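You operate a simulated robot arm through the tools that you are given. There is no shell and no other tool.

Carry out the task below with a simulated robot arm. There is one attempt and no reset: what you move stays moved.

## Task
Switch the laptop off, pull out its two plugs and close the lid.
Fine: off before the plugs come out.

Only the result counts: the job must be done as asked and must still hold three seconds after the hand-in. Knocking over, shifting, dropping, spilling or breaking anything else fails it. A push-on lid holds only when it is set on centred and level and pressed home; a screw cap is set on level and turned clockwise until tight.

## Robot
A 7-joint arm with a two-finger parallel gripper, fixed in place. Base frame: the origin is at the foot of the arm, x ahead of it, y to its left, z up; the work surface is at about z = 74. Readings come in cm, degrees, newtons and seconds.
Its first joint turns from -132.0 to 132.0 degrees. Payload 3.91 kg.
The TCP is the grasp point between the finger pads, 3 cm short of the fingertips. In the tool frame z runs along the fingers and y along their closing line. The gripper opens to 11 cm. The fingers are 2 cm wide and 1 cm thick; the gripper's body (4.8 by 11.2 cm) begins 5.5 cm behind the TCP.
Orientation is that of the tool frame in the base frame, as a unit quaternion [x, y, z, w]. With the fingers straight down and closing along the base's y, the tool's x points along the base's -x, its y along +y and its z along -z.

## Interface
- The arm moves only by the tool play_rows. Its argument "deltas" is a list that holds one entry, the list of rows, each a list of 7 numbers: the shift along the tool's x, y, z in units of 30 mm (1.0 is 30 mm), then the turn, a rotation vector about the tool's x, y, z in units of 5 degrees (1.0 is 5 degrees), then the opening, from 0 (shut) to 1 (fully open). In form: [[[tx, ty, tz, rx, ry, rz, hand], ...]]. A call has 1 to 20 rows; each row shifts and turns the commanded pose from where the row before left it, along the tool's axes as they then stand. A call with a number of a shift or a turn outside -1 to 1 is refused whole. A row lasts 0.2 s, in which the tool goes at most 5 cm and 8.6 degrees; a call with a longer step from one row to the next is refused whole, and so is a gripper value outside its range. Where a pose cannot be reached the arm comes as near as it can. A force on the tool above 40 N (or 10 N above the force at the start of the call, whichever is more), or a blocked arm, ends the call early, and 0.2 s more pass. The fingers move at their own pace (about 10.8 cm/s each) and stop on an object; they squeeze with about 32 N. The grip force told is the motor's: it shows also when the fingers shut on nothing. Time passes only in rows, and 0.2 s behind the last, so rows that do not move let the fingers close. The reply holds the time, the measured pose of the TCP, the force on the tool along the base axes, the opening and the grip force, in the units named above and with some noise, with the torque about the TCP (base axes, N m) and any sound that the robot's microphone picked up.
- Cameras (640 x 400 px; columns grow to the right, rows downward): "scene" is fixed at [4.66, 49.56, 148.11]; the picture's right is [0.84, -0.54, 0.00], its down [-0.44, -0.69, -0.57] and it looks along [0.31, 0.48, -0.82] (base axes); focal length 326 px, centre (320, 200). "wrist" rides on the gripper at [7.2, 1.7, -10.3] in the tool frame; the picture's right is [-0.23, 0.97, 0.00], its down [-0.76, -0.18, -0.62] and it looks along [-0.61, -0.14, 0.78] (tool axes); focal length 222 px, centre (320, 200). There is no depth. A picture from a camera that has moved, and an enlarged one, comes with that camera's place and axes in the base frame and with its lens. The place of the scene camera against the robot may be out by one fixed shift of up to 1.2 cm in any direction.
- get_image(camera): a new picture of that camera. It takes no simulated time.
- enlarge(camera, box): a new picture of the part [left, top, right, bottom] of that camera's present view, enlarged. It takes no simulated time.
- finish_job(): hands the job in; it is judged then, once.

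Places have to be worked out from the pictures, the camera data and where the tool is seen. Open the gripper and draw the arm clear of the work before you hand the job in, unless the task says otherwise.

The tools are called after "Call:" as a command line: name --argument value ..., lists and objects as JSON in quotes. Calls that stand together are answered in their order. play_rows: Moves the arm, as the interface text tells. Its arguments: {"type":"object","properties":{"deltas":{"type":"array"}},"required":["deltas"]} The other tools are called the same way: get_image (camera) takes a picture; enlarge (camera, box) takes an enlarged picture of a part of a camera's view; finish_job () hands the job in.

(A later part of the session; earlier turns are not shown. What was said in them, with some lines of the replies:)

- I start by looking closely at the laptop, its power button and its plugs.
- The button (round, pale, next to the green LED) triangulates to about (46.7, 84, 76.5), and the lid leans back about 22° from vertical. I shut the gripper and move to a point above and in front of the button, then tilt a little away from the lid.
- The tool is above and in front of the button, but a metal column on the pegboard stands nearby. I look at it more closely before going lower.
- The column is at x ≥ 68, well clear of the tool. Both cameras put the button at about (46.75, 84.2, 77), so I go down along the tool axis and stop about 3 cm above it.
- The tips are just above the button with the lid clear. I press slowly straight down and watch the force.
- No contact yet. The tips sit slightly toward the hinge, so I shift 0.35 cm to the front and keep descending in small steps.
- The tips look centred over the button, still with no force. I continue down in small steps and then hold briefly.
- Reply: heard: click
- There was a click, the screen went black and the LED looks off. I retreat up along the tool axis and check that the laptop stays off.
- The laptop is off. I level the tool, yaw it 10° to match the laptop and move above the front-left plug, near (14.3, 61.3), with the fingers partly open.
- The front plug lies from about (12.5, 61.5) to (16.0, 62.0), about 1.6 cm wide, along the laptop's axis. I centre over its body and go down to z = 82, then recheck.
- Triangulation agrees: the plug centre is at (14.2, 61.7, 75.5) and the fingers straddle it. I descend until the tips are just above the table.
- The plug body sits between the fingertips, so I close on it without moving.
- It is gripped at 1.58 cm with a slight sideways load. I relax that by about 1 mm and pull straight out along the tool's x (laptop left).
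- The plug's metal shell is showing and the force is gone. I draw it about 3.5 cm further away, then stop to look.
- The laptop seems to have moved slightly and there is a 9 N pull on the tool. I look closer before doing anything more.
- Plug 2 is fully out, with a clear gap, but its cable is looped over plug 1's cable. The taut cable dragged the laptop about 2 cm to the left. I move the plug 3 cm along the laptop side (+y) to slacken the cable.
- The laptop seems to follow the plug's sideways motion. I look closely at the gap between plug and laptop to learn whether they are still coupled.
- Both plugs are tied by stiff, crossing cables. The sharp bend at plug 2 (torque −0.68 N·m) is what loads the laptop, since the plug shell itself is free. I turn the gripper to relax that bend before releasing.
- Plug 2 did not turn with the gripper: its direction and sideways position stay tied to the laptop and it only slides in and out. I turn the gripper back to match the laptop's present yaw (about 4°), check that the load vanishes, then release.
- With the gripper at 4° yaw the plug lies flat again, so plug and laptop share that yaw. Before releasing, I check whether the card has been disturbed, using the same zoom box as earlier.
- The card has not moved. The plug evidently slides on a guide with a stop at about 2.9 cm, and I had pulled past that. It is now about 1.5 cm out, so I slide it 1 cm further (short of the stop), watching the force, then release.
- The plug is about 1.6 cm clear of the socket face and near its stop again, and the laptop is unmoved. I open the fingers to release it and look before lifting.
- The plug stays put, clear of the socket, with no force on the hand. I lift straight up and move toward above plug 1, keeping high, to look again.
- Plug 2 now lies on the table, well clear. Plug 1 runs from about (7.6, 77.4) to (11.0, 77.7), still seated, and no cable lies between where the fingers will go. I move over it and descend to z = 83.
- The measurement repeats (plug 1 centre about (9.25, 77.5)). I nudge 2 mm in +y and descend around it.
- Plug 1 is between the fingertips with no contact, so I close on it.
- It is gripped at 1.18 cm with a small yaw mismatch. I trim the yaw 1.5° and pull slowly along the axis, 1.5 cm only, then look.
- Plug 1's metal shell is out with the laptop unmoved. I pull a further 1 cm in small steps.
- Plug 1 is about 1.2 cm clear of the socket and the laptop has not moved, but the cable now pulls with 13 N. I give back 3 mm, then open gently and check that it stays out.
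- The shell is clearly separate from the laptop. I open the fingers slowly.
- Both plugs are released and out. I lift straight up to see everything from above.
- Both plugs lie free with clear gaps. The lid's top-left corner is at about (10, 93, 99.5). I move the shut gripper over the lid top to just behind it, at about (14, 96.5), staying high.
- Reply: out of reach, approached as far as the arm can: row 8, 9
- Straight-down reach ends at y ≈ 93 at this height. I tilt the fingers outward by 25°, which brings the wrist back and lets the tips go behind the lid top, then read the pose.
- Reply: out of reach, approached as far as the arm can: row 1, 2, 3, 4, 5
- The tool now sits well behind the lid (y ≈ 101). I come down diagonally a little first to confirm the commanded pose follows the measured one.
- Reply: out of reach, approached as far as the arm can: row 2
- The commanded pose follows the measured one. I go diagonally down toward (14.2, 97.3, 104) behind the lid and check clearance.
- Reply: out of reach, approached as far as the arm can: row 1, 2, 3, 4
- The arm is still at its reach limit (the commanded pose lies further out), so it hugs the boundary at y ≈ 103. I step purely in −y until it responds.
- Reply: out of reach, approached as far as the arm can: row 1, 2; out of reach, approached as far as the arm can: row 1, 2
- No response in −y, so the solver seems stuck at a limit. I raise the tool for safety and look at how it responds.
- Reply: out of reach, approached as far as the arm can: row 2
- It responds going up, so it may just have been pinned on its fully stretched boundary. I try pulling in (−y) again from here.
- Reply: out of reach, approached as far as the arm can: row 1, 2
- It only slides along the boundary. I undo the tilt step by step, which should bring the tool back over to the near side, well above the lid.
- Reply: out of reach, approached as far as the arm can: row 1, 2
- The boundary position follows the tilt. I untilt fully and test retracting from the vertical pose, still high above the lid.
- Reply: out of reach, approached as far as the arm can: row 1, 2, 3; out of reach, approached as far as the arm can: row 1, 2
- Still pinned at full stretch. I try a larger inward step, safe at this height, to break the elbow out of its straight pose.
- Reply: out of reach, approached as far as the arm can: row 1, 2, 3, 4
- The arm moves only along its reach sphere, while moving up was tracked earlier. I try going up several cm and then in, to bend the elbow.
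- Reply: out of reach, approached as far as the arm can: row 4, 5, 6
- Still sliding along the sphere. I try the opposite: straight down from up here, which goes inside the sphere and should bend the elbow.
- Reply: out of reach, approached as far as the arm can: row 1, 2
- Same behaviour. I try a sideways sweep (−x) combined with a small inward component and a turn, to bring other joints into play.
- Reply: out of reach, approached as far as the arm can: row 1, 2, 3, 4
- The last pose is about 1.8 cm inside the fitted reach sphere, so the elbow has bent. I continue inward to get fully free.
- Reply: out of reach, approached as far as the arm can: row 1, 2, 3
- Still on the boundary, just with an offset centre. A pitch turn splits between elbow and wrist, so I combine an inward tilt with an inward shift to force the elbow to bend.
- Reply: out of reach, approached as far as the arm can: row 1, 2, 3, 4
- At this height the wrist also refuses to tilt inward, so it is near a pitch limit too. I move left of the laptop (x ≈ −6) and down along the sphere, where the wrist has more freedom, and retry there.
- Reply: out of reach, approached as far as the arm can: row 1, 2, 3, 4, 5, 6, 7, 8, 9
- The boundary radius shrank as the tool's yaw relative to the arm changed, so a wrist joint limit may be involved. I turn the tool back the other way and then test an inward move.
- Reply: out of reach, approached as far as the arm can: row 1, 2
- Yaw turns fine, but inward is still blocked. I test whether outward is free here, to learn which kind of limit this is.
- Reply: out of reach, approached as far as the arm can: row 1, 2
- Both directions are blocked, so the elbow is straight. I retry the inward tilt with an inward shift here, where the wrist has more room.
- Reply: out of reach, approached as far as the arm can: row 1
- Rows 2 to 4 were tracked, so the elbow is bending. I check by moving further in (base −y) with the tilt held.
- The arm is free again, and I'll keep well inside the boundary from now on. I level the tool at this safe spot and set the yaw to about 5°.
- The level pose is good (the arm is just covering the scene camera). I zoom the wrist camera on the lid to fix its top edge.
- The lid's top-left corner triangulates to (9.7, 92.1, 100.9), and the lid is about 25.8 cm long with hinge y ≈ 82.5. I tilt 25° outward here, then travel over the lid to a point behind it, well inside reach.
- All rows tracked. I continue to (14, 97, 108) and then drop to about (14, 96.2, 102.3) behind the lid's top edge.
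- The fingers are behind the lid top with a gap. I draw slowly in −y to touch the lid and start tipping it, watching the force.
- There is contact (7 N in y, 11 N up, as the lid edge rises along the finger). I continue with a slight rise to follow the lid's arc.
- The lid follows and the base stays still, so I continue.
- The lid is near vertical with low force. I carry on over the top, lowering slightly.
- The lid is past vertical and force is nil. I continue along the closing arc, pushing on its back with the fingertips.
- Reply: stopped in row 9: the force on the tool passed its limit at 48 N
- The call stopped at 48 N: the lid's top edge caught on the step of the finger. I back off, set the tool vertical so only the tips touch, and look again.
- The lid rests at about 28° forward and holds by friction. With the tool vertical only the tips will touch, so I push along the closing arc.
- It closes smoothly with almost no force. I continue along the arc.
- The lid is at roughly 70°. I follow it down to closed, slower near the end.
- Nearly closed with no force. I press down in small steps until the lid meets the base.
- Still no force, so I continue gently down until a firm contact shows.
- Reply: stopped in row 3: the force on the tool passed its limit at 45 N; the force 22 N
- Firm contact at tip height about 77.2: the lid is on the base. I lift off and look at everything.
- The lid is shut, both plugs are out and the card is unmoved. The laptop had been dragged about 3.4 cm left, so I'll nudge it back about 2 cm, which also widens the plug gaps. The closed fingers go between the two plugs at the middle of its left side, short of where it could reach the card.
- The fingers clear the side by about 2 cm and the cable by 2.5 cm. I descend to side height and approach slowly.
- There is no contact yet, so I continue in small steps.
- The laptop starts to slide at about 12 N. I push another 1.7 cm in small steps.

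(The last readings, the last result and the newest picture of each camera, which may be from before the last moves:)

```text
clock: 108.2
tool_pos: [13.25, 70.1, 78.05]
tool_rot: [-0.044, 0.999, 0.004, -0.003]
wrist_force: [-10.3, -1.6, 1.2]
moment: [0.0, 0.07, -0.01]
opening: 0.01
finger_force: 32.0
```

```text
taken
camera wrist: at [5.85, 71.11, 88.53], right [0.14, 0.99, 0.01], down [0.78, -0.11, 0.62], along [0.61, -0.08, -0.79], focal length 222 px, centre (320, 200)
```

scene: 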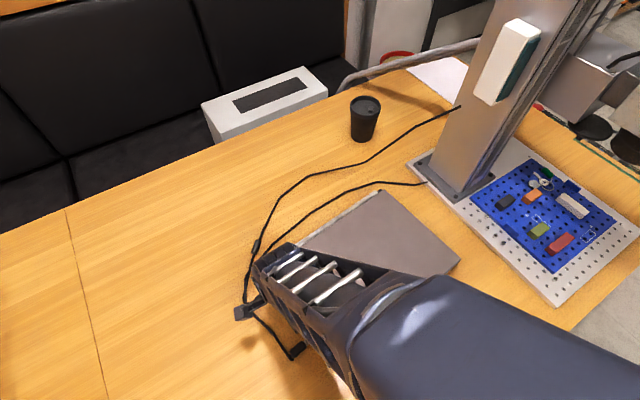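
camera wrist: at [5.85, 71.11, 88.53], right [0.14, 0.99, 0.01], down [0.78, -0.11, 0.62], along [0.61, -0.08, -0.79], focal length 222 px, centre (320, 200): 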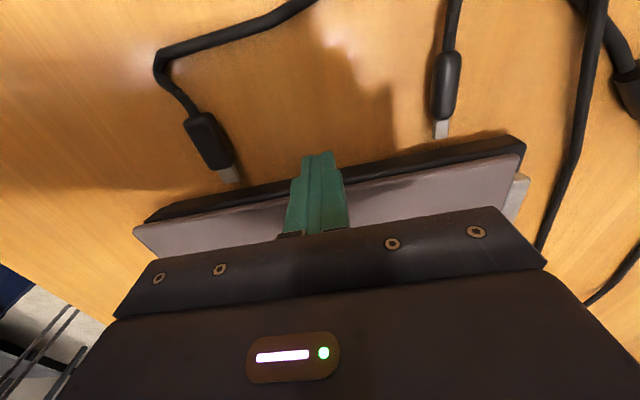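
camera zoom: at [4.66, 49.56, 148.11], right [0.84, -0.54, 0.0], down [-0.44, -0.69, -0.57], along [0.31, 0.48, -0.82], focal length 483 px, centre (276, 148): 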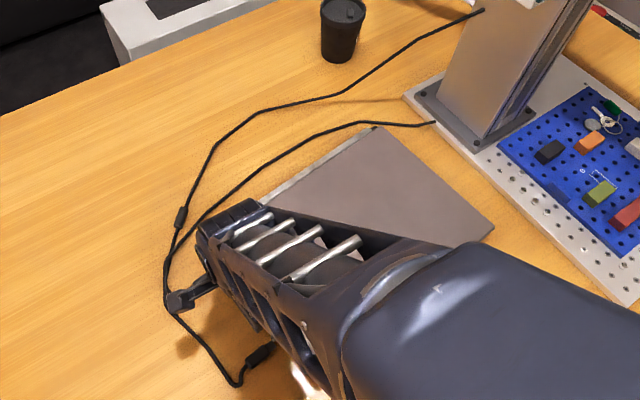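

The laptop is back to within about 1.5 cm of its start. The plugs rode along on their guides, still pulled out. I back off and lift clear.

Call:
play_rows --deltas '[[[0.2, 0, 0, 0, 0, 0, 0], [0.3, 0, 0, 0, 0, 0, 0], [0, 0, -0.5, 0, 0, 0, 0], [0, 0, -0.9, 0, 0, 0, 0], [0, 0, -0.9, 0, 0, 0, 0], [0, 0, -0.9, 0, 0, 0, 0], [0, 0, -0.9, 0, 0, 0, 0], [0, 0, -0.9, 0, 0, 0, 0], [0, 0, -0.9, 0, 0, 0, 0], [0.5, 0, -0.9, 0, 0, 0, 0], [0.9, -0.2, -0.7, 0, 0, 0, 0], [0.9, -0.3, 0, 0, 0, 0, 0], [0.9, -0.3, 0, 0, 0, 0, 0], [0.9, -0.3, 0, 0, 0, 0, 0], [0.9, -0.3, 0, 0, 0, 0, 0], [0.9, -0.3, 0, 0, 0, 0, 0.5], [0.9, -0.3, 0, 0, 0, 0, 1], [0, 0, 0, 0, 0, 0, 1]]]'

Call:
get_image --camera "scene"

Call:
enlarge --camera "scene" --box '[320, 280, 460, 380]'

Call:
enlarge --camera "scene" --box '[235, 230, 365, 370]'

```text
clock: 112.0
tool_pos: [-7.96, 61.92, 100.79]
tool_rot: [-0.044, 0.999, 0.004, -0.004]
wrist_force: [0.3, 0.8, 0.2]
moment: [-0.04, 0.0, 0.02]
opening: 11.0
finger_force: 0.0
```

```text
taken
```

scene: 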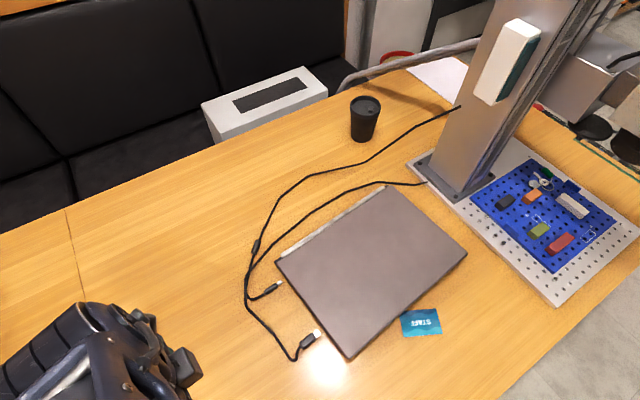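

```text
4.00 times, centred on (390, 330) of scene
camera zoom: at [4.66, 49.56, 148.11], right [0.84, -0.54, 0.0], down [-0.44, -0.69, -0.57], along [0.31, 0.48, -0.82], focal length 1303 px, centre (40, -320)
```

zoom: 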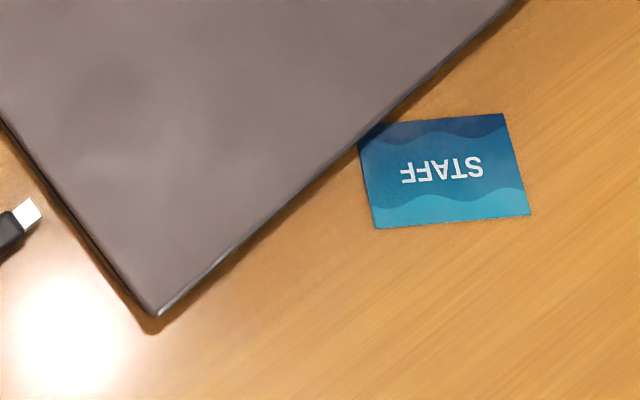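

```text
2.86 times, centred on (300, 300) of scene
camera zoom: at [4.66, 49.56, 148.11], right [0.84, -0.54, 0.0], down [-0.44, -0.69, -0.57], along [0.31, 0.48, -0.82], focal length 931 px, centre (377, -86)
```

zoom: 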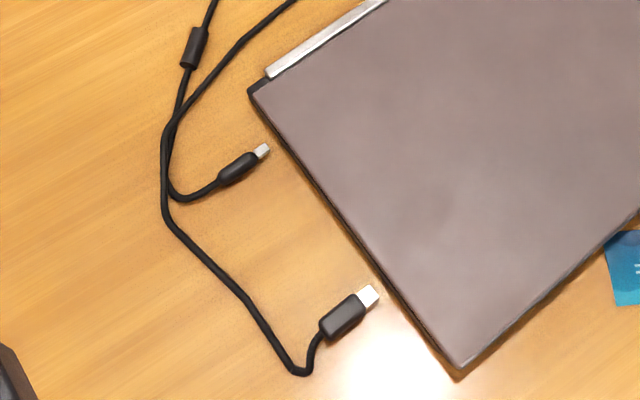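

The lid is shut, the laptop is off, both plugs stand clear of their sockets and the card is exactly where it was. The gripper is open and away from the work, so I hand the job in.

Call:
finish_job

```text
The job is handed in.
```

The laptop is off, both plugs are out and the lid is closed. I've handed the job in; I don't know the verdict, since the hand-in reply gave none.

- **Off first:** I pressed the power button before touching the plugs. There was a click, the screen went black and the green LED went out.
- **Plugs:** Both are out, with their metal ends about 1.5 cm clear of the laptop's side. They seem to run on guides with a stop, and I could not pull them much further.
- **Lid:** I tipped the lid forward from behind and pressed it down until it met the base. No latch click was heard.
- **Laptop moved:** Pulling the front plug past its stop dragged the laptop about 3.4 cm to the left and turned it a few degrees. I pushed it most of the way back, so it now sits roughly 1.5 cm from where it started and still slightly turned.
- **Force stop:** While closing, the lid's edge caught on the gripper finger and the arm stopped at 48 N. I backed off and finished with only the fingertips touching. I saw no damage in the pictures.
- **Everything else:** The STAFF card has not moved in the pictures, and nothing else looks disturbed.
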